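You operate a simulated robot arm through the tools that you are given. There is no shell and no other tool. Be economical: measure what you need, move in short steps, check, and stop when the job is done.

Carry out the task below with a simulated robot arm. There is one attempt and no reset: what you move stays moved.

TASK
Take the brass corner with the smallest size on its label from the top of the green press cabinet and put it on top of the teal sheet there.

It is judged by the outcome, as a careful person would: the job done as asked, and still so three seconds after it is handed in. It fails if anything else is knocked over, pushed out of place, dropped, spilled or broken.

THE ROBOT
A 6-joint arm with a two-finger parallel gripper, fixed in place. Base frame: the origin is at the foot of the arm, x ahead of it, y to its left, z up; the work surface is at about z = 0. Lengths are in m, angles in rad, forces in N, time in s.
With the tool pointing down near the work surface it reaches from about 0.16 to 0.42 m from the base axis. Its first joint turns from -1.152 to 1.152 rad. Payload 1.57 kg.
Tool frame: the origin (TCP) lies between the finger pads and is the grasp point; the fingertips stand 0.03 m ahead of it; z points along the fingers, y is the line along which they close. The gripper opens to 0.08 m. The fingers are 0.017 m wide and 0.012 m thick; the gripper's body (0.04 by 0.082 m) begins 0.08 m behind the TCP.
Orientation is that of the tool frame in the base frame, as a unit quaternion [w, x, y, z]. With the fingers straight down and closing along the base's y, the tool's x points along the base's -x, its y along +y and its z along -z.

THE INTERFACE
- The arm moves only by the tool arm_command. Its argument "moves" is a list of rows, each a list of 3 entries, a list of its own where there are three numbers: the gripper command, from -1 (shut) to 1 (fully open), values between in proportion, then the shift along the base's x, y, z in units of 500 mm (1.0 is 500 mm), then the turn about the base's z in units of 90 degrees (1.0 is 90 degrees). In form: [[jaw, [x, y, z], spin], ...]. A call has 1 to 10 rows; each row is the pose to reach, as a shift and turn from the pose commanded when the call began. A call with a number of a shift or a turn outside -1 to 1 is refused whole. A row lasts 0.2 s, in which the tool goes at most 0.05 m and 0.15 rad; a call with a longer step from one row to the next is refused whole, and so is a gripper value outside its range. A pose out of reach is approached as far as the arm can. The call stops where the force on the tool passes 40 N (or 10 N more than at its start, if that is more) or the arm is blocked; 0.2 s more then pass. The fingers move at their own pace (about 0.153 m/s each) and stop on an object; they squeeze with about 39 N. The grip force told is the motor's: it shows also when the fingers shut on nothing. Time passes only in rows, and 0.2 s behind the last, so rows that repeat a pose let the fingers close. It gives the time, the measured TCP pose, the force on the tool (base axes), the opening and the grip force at its end, in the units of the frame above (readings bear some noise).
- Cameras (640 x 400 px; columns grow to the right, rows downward): "scene" is fixed at [0.0527, -0.3277, 0.4296]; the picture's right is [0.80, -0.60, 0.00], its down [-0.32, -0.43, -0.85] and it looks along [0.51, 0.68, -0.53] (base axes); focal length 235 px, centre (320, 200). "wrist" rides on the gripper at [-0.032, 0, -0.078] in the tool frame; the picture's right is [0.00, -1.00, 0.00], its down [0.97, 0.00, -0.24] and it looks along [0.24, 0.00, 0.97] (tool axes); focal length 218 px, centre (320, 200).
- grab_frame(camera): a new picture of that camera. No time passes.
- point_at(camera, pixels): for up to 12 pixels [column, row] of the newest picture of that camera ("zoom" is the newest enlarged one), the place [x, y, z] in the base frame of the surface seen there, good to about 0.002 m. No time passes.
- inspect(camera, box): a new picture of the part [left, top, right, bottom] of that camera's present view, enlarged. No time passes.
- job_done(): hands the job in; it is judged then, once.

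Work in short steps. Measure before you move; look again where a grasp or a placing could have gone wrong, and mend it. You have 60 turns and 20 pictures in all, the two below and enlarged ones among them. Open the gripper and draw the arm clear of the work before you hand the job in, unless the task says otherwise; then end with one line.

The tools are called after ">>>" as a command line: name --argument value ..., lists and objects as JSON in quotes. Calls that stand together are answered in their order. arm_command: Moves the arm, as the interface text tells. Its arguments: {"type":"object","properties":{"moves":{"type":"array","items":{"type":"array"}}},"required":["moves"]} The other tools are called the same way: grab_frame (camera) takes a picture; point_at (camera, pixels) gives the place of the surface under pixels of a picture; inspect (camera, box) takes an enlarged picture of a part of a camera's view; job_done () hands the job in.

At the start:

```text
time: 0.0
tool_pos: [0.2298, 0.0046, 0.2703]
tool_rot: [0.001, 0.0, 1.0, -0.001]
wrist_force: [-0.3, 0.5, -0.7]
opening: 0.0798
gripper_force: 0.0
```

scene: 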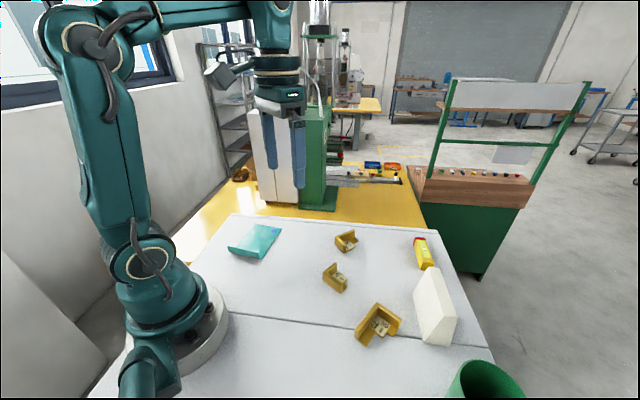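
wrist: 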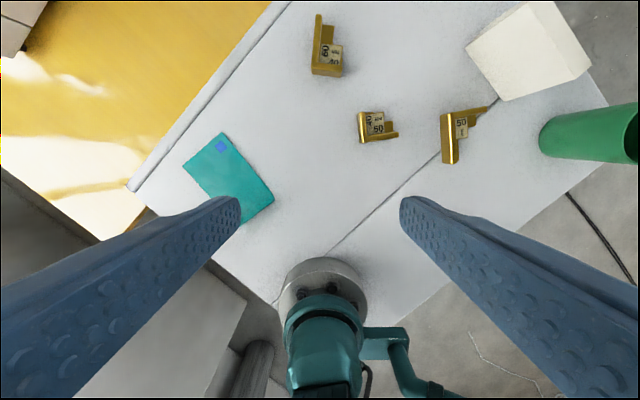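

Three brass corners are visible in the wrist view near (327,50), (375,127), (460,133). I enlarge them to read the labels.

>>> inspect --camera "wrist" --box '[290, 5, 370, 85]'

>>> inspect --camera "wrist" --box '[345, 95, 505, 175]'

>>> inspect --camera "scene" --box '[300, 220, 420, 360]'

```text
5.00 times, centred on (330, 45) of wrist
```

zoom: 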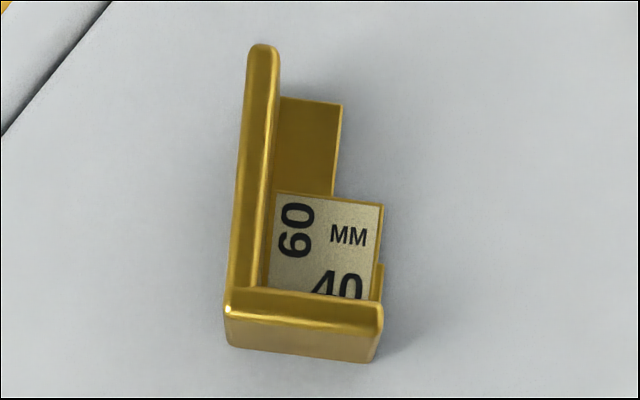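

```text
4.00 times, centred on (425, 135) of wrist
```

zoom: 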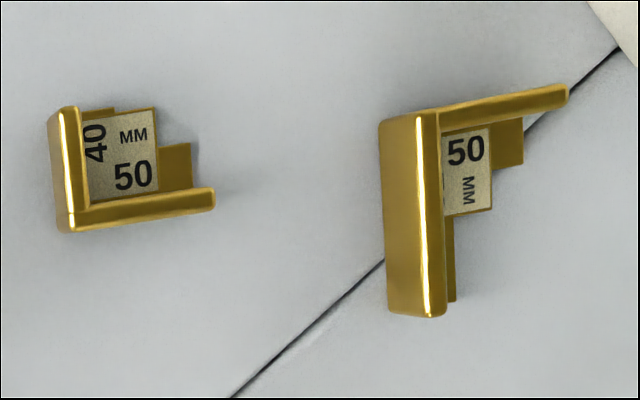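

```text
2.86 times, centred on (360, 290) of scene
```

zoom: 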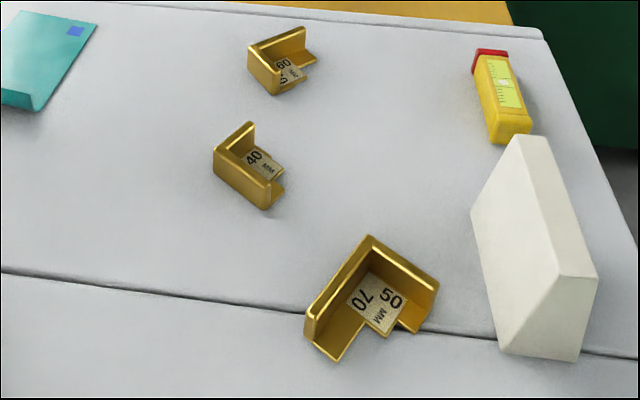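

Labels read 60×40, 40×50 and 50×70, so the middle corner (wrist ~375,127) is the smallest. I measure it and the sheet.

>>> point_at --camera "wrist" --pixels '[[361, 112], [365, 112], [363, 148], [364, 146], [397, 143], [380, 146], [375, 125], [389, 135], [347, 130], [410, 140], [374, 104], [375, 160]]'

>>> point_at --camera "wrist" --pixels '[[226, 133], [184, 165], [272, 198], [230, 180], [221, 147], [170, 160], [250, 180], [210, 170], [235, 222]]'

>>> point_at --camera "zoom" --pixels '[[250, 125], [215, 150], [268, 184], [283, 170], [258, 160], [240, 140], [264, 207], [215, 172], [245, 168], [18, 104], [40, 60], [10, 95]]'

```text
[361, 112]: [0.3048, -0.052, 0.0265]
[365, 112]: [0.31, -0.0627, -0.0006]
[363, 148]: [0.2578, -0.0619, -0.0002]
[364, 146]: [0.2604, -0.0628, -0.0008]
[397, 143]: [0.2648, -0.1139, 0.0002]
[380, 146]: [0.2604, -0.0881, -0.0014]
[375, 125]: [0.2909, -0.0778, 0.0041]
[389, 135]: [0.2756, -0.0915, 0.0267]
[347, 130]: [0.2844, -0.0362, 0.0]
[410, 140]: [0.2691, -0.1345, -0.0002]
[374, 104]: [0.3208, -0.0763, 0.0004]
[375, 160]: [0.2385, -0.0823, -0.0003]
```

```text
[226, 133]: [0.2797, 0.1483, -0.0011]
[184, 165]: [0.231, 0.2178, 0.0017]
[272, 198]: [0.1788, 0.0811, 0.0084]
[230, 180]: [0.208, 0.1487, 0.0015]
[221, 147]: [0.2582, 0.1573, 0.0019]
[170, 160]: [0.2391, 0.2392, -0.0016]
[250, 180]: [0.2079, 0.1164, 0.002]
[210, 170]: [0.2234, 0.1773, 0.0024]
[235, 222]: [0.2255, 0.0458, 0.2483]
```

```text
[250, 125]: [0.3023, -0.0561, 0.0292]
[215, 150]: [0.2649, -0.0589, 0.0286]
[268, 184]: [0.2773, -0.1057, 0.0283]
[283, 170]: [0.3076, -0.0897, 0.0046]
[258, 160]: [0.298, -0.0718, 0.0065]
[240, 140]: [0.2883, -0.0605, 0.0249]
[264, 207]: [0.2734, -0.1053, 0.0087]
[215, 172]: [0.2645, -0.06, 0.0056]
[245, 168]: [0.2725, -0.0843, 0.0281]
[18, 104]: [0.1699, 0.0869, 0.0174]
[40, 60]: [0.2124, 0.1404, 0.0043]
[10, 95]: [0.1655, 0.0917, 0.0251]
```

Target corner: long wall (50 mm) runs from about (0.265,-0.058) to (0.277,-0.106), top z≈0.028. I turn the gripper to straddle that wall and go to a hover for a closer look.

>>> arm_command --moves '[[1, [0.0084, -0.017, -0.024], -0.091], [1, [0.0168, -0.034, -0.048], -0.182], [1, [0.0252, -0.051, -0.072], -0.273], [1, [0.0336, -0.068, -0.096], -0.364], [1, [0.042, -0.085, -0.12], -0.455], [1, [0.0504, -0.102, -0.144], -0.546], [1, [0.0588, -0.119, -0.168], -0.637], [1, [0.0672, -0.136, -0.192], -0.728], [1, [0.0756, -0.153, -0.216], -0.819], [1, [0.084, -0.17, -0.24], -0.91]]'

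>>> grab_frame --camera "wrist"

```text
time: 2.2
tool_pos: [0.2708, -0.0795, 0.1502]
tool_rot: [0.001, 0.657, 0.754, -0.001]
wrist_force: [-0.3, -0.2, 0.1]
opening: 0.08
gripper_force: 0.1
```

```text
14 pictures are left
```

wrist: 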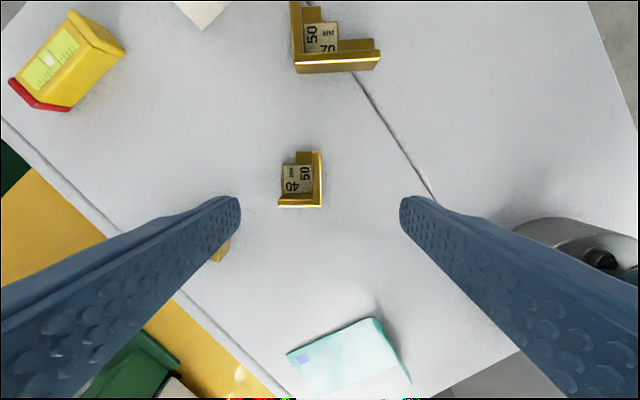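

The corner now looks aligned (long wall near column 317, rows 152–208). I zoom and measure wall edges.

>>> inspect --camera "wrist" --box '[260, 140, 356, 220]'

```text
5.00 times, centred on (308, 180) of wrist
```

zoom: 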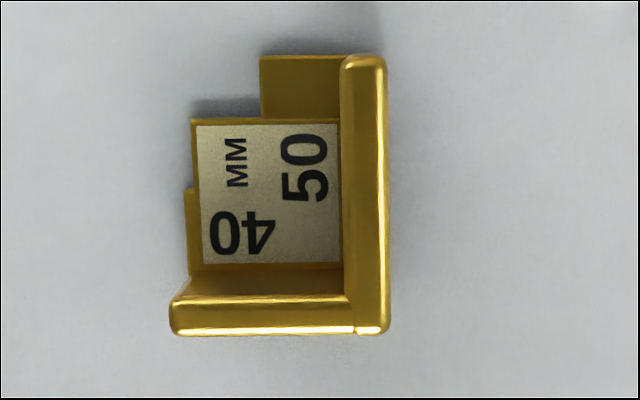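

>>> point_at --camera "zoom" --pixels '[[345, 80], [380, 80], [348, 200], [384, 200], [362, 140], [366, 260], [260, 310], [200, 318], [360, 310], [270, 200], [300, 90]]'

```text
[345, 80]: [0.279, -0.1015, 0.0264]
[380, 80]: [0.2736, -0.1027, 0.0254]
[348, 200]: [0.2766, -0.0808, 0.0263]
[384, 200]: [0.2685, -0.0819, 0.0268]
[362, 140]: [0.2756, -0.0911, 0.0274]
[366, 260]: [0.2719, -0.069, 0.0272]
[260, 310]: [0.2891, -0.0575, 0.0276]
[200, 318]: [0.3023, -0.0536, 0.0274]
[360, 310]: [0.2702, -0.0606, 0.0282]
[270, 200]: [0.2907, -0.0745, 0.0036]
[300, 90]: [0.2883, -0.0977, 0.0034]
```

Long wall centre passes (0.2735,-0.081), yaw matches within ~0.02 rad. I descend with half-open jaws to TCP z≈0.040 (tips at 0.010, above the 4 mm floor plate).

>>> arm_command --moves '[[0, [0.0055, -0.005, 0], 0.0], [0, [0.0055, -0.005, -0.05], -0.0], [0, [0.0055, -0.005, -0.1], 0.0], [0, [0.0055, -0.005, -0.15], 0.0], [0, [0.0055, -0.005, -0.19], 0.0], [0, [0.0055, -0.005, -0.22], 0.0], [0, [0.0055, -0.005, -0.22], 0.0]]'

>>> grab_frame --camera "wrist"

```text
time: 3.8
tool_pos: [0.2736, -0.0834, 0.0409]
tool_rot: [0.001, 0.655, 0.755, 0.0]
wrist_force: [0.6, 0.3, -0.1]
opening: 0.04
gripper_force: 0.0
```

```text
12 pictures are left
```

wrist: 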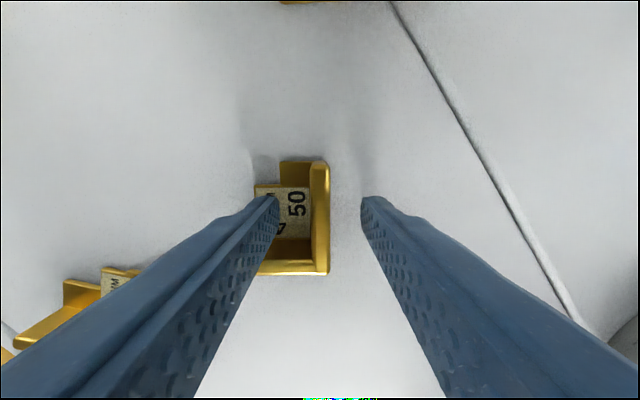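

The fingers straddle the long wall (column 320) cleanly. I close.

>>> arm_command --moves '[[-1, [0, 0, 0], 0], [-1, [0, 0, 0], 0], [-1, [0, 0, 0], 0]]'

```text
time: 4.6
tool_pos: [0.2736, -0.0827, 0.041]
tool_rot: [0.001, 0.655, 0.755, 0.0]
wrist_force: [1.0, -0.6, -0.2]
opening: 0.0085
gripper_force: 27.4
```

The grip stopped at 8.5 mm, the wall's thickness. I lift 0.1 m and check, viewing the sheet too.

>>> arm_command --moves '[[-1, [0, 0, 0.04], 0], [-1, [0, 0, 0.1], 0], [-1, [0, 0, 0.16], 0], [-1, [0, 0, 0.22], 0], [-1, [0, 0, 0.22], 0]]'

>>> grab_frame --camera "scene"

>>> inspect --camera "scene" --box '[210, 210, 306, 270]'

```text
time: 5.8
tool_pos: [0.272, -0.0833, 0.15]
tool_rot: [0.001, 0.655, 0.755, -0.001]
wrist_force: [0.8, 1.1, -1.9]
opening: 0.0089
gripper_force: 27.2
```

```text
11 pictures are left
```

scene: 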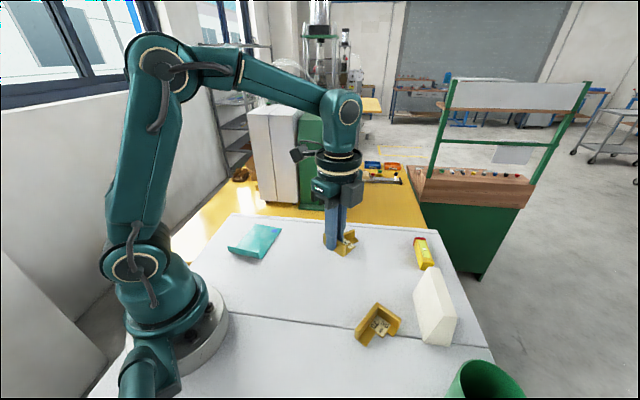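

```text
6.67 times, centred on (258, 240) of scene
```

zoom: 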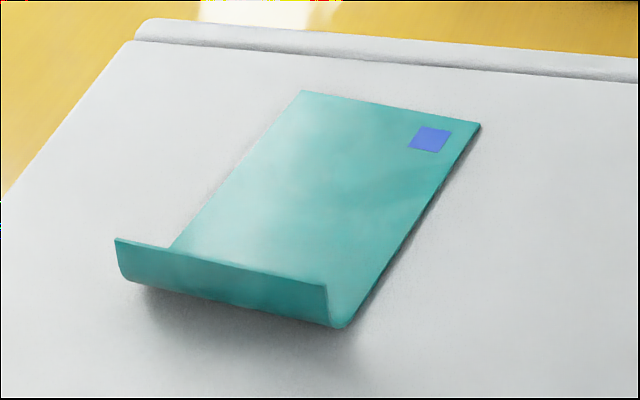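

>>> point_at --camera "zoom" --pixels '[[305, 95], [475, 127], [430, 138], [180, 245], [340, 315], [120, 242], [323, 288], [290, 200], [330, 180], [250, 240], [370, 140], [350, 220]]'

>>> inspect --camera "scene" --box '[300, 180, 396, 270]'

```text
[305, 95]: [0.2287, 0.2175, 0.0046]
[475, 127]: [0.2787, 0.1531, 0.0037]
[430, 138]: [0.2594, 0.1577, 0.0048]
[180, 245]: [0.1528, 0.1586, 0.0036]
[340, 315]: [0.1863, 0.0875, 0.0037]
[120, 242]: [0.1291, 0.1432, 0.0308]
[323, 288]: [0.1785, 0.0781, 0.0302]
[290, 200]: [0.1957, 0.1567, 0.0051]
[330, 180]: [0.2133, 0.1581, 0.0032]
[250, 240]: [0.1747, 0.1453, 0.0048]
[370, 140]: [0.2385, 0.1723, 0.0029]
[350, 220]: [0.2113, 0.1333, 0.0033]
```

```text
4.44 times, centred on (348, 225) of scene
```

zoom: 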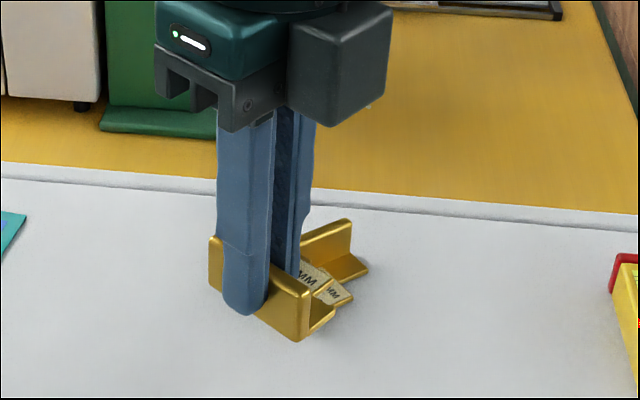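

The corner is held level. The sheet's flat area is centred near (0.215,0.157), z≈0.004, with a curled lip on its near side. I carry the corner over it, turning +28° to align with the sheet.

>>> arm_command --moves '[[-1, [-0.008, 0.03, 0], 0.02], [-1, [-0.024, 0.09, 0], 0.06], [-1, [-0.044, 0.16, 0], 0.11], [-1, [-0.066, 0.235, 0], 0.16], [-1, [-0.088, 0.31, 0], 0.21], [-1, [-0.108, 0.385, 0], 0.26], [-1, [-0.122, 0.435, 0], 0.3], [-1, [-0.13, 0.464, 0], 0.316], [-1, [-0.13, 0.464, 0], 0.316]]'

>>> grab_frame --camera "wrist"

>>> inspect --camera "scene" --box '[200, 170, 328, 270]'

```text
time: 7.8
tool_pos: [0.2093, 0.1511, 0.1497]
tool_rot: [0.001, 0.449, 0.893, -0.001]
wrist_force: [-0.3, 1.1, -3.2]
opening: 0.0086
gripper_force: 27.4
```

```text
8 pictures are left
```

wrist: 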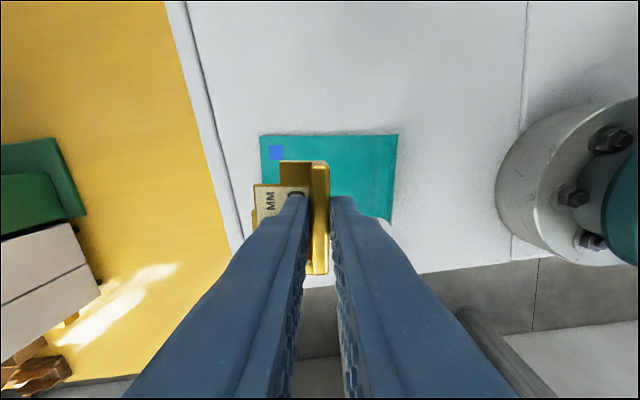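

```text
4.00 times, centred on (264, 220) of scene
```

zoom: 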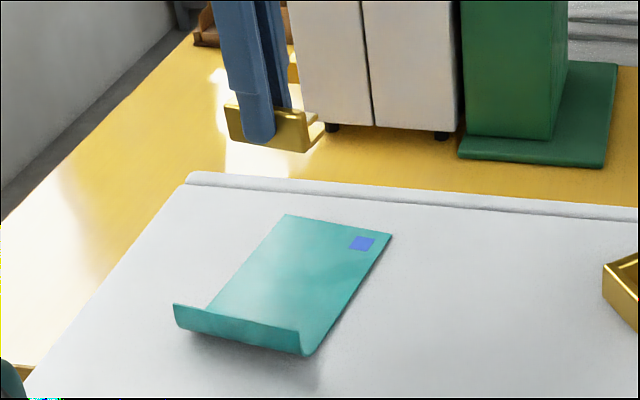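

The wrist view shows the corner aligned with the sheet, computed footprint centred on the flat part. I descend to just above contact.

>>> arm_command --moves '[[-1, [-0.002, -0.002, -0.04], 0], [-1, [-0.002, -0.002, -0.09], 0], [-1, [-0.002, -0.002, -0.14], 0], [-1, [-0.002, -0.002, -0.18], 0], [-1, [-0.002, -0.002, -0.2], 0], [-1, [-0.002, -0.002, -0.2], 0]]'

>>> inspect --camera "scene" --box '[200, 190, 312, 270]'

```text
time: 9.2
tool_pos: [0.2081, 0.1478, 0.0496]
tool_rot: [0.001, 0.45, 0.893, -0.001]
wrist_force: [-0.6, 0.3, -2.9]
opening: 0.0087
gripper_force: 27.3
```

```text
5.00 times, centred on (256, 230) of scene
```

zoom: 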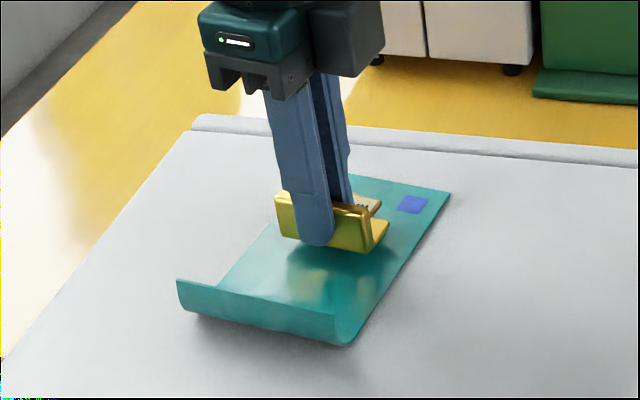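

Position is good, about 5 mm above the sheet. I lower slowly until contact.

>>> arm_command --moves '[[-1, [0, 0, -0.004], 0], [-1, [0, 0, -0.007], 0], [-1, [0, 0, -0.009], 0], [-1, [0, 0, -0.009], 0]]'

```text
time: 10.2
tool_pos: [0.2084, 0.1481, 0.0454]
tool_rot: [0.001, 0.45, 0.893, -0.001]
wrist_force: [0.2, 0.7, -2.9]
opening: 0.0086
gripper_force: 27.3
```

No contact yet (force is still just the weight). I lower a little more.

>>> arm_command --moves '[[-1, [0, 0, -0.002], 0], [-1, [0, 0, -0.003], 0], [-1, [0, 0, -0.003], 0]]'

```text
time: 11.0
tool_pos: [0.2086, 0.1486, 0.044]
tool_rot: [0.0, 0.451, 0.893, 0.0]
wrist_force: [-3.2, -1.4, 10.5]
opening: 0.0088
gripper_force: 26.7
```

Contact is made (force rose by ~13 N). I ease up slightly and open the jaws to ~30 mm.

>>> arm_command --moves '[[-1, [0, 0, 0.001], 0], [-0.6, [0, 0, 0.001], 0], [-0.25, [0, 0, 0.001], 0], [-0.25, [0, 0, 0.001], 0]]'

>>> grab_frame --camera "wrist"

```text
time: 12.0
tool_pos: [0.2101, 0.1479, 0.0435]
tool_rot: [0.001, 0.45, 0.893, -0.001]
wrist_force: [0.3, 0.5, 0.7]
opening: 0.0299
gripper_force: 0.0
```

```text
5 pictures are left
```

wrist: 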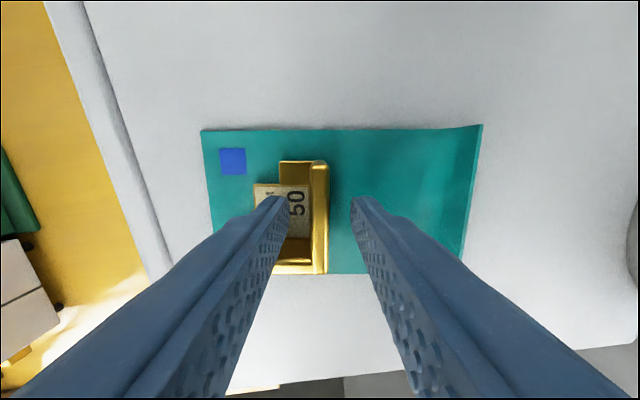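

Released with both fingers clear of the wall. I rise straight up, then move away.

>>> arm_command --moves '[[-0.25, [0, 0, 0.03], 0], [-0.25, [0, 0, 0.09], 0], [-0.25, [0, 0, 0.17], 0], [-0.25, [0, 0, 0.25], 0], [-0.25, [0.02, -0.07, 0.32], 0], [0.3, [0.04, -0.15, 0.36], 0], [1, [0.05, -0.23, 0.38], 0], [1, [0.05, -0.23, 0.38], 0]]'

>>> inspect --camera "scene" --box '[200, 190, 312, 270]'

>>> grab_frame --camera "scene"

```text
refused: row 5 steps farther than a row can; nothing moved
```

```text
5.00 times, centred on (256, 230) of scene
```

zoom: 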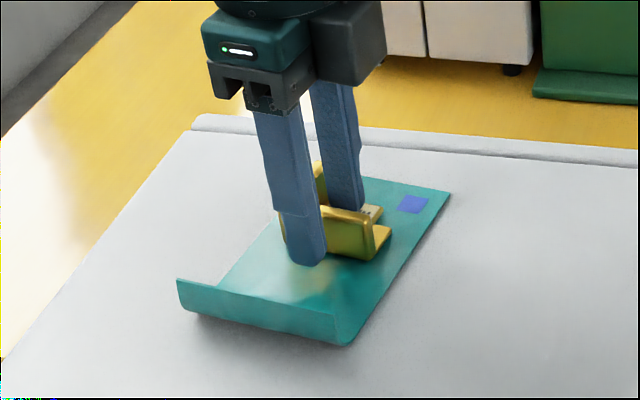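

```text
3 pictures are left
```

scene: 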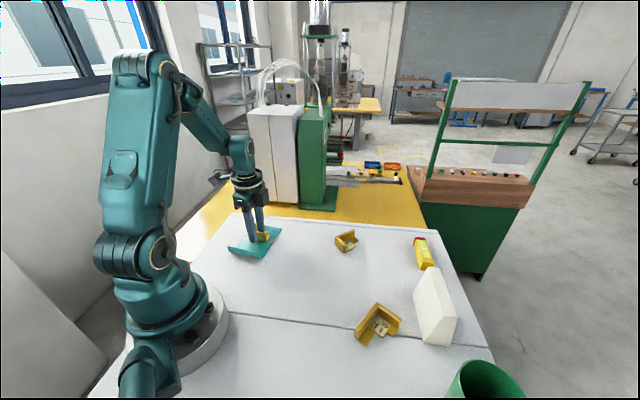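

The move was refused for a too-long step; the part sits on the sheet. I repeat with shorter steps.

>>> arm_command --moves '[[-0.25, [0, 0, 0.02], 0], [-0.25, [0, 0, 0.07], 0], [-0.25, [0, 0, 0.14], 0], [-0.25, [0, 0, 0.22], 0], [-0.25, [0, 0, 0.28], 0], [-0.25, [0.01, -0.06, 0.32], 0], [0.3, [0.02, -0.13, 0.34], 0], [1, [0.03, -0.2, 0.36], 0], [1, [0.04, -0.27, 0.36], 0], [1, [0.04, -0.27, 0.36], 0]]'

>>> inspect --camera "scene" --box '[200, 190, 312, 270]'

```text
time: 14.2
tool_pos: [0.2274, 0.0126, 0.2224]
tool_rot: [0.001, 0.45, 0.893, -0.001]
wrist_force: [0.1, 0.9, 0.4]
opening: 0.0799
gripper_force: 0.2
```

```text
5.00 times, centred on (256, 230) of scene
```

zoom: 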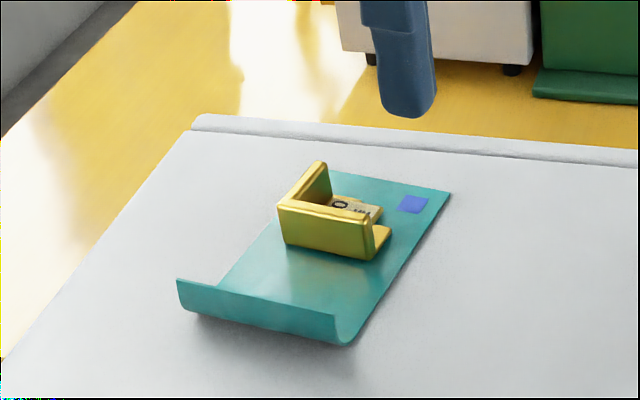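

The corner sits flat and fully on the sheet, the sheet hasn't moved, and the arm is clear. I hand it in.

>>> job_done

```text
The job is handed in.
```

The brass corner with the smallest label, 40 × 50 mm, is lying flat on the teal sheet, and nothing else was moved.
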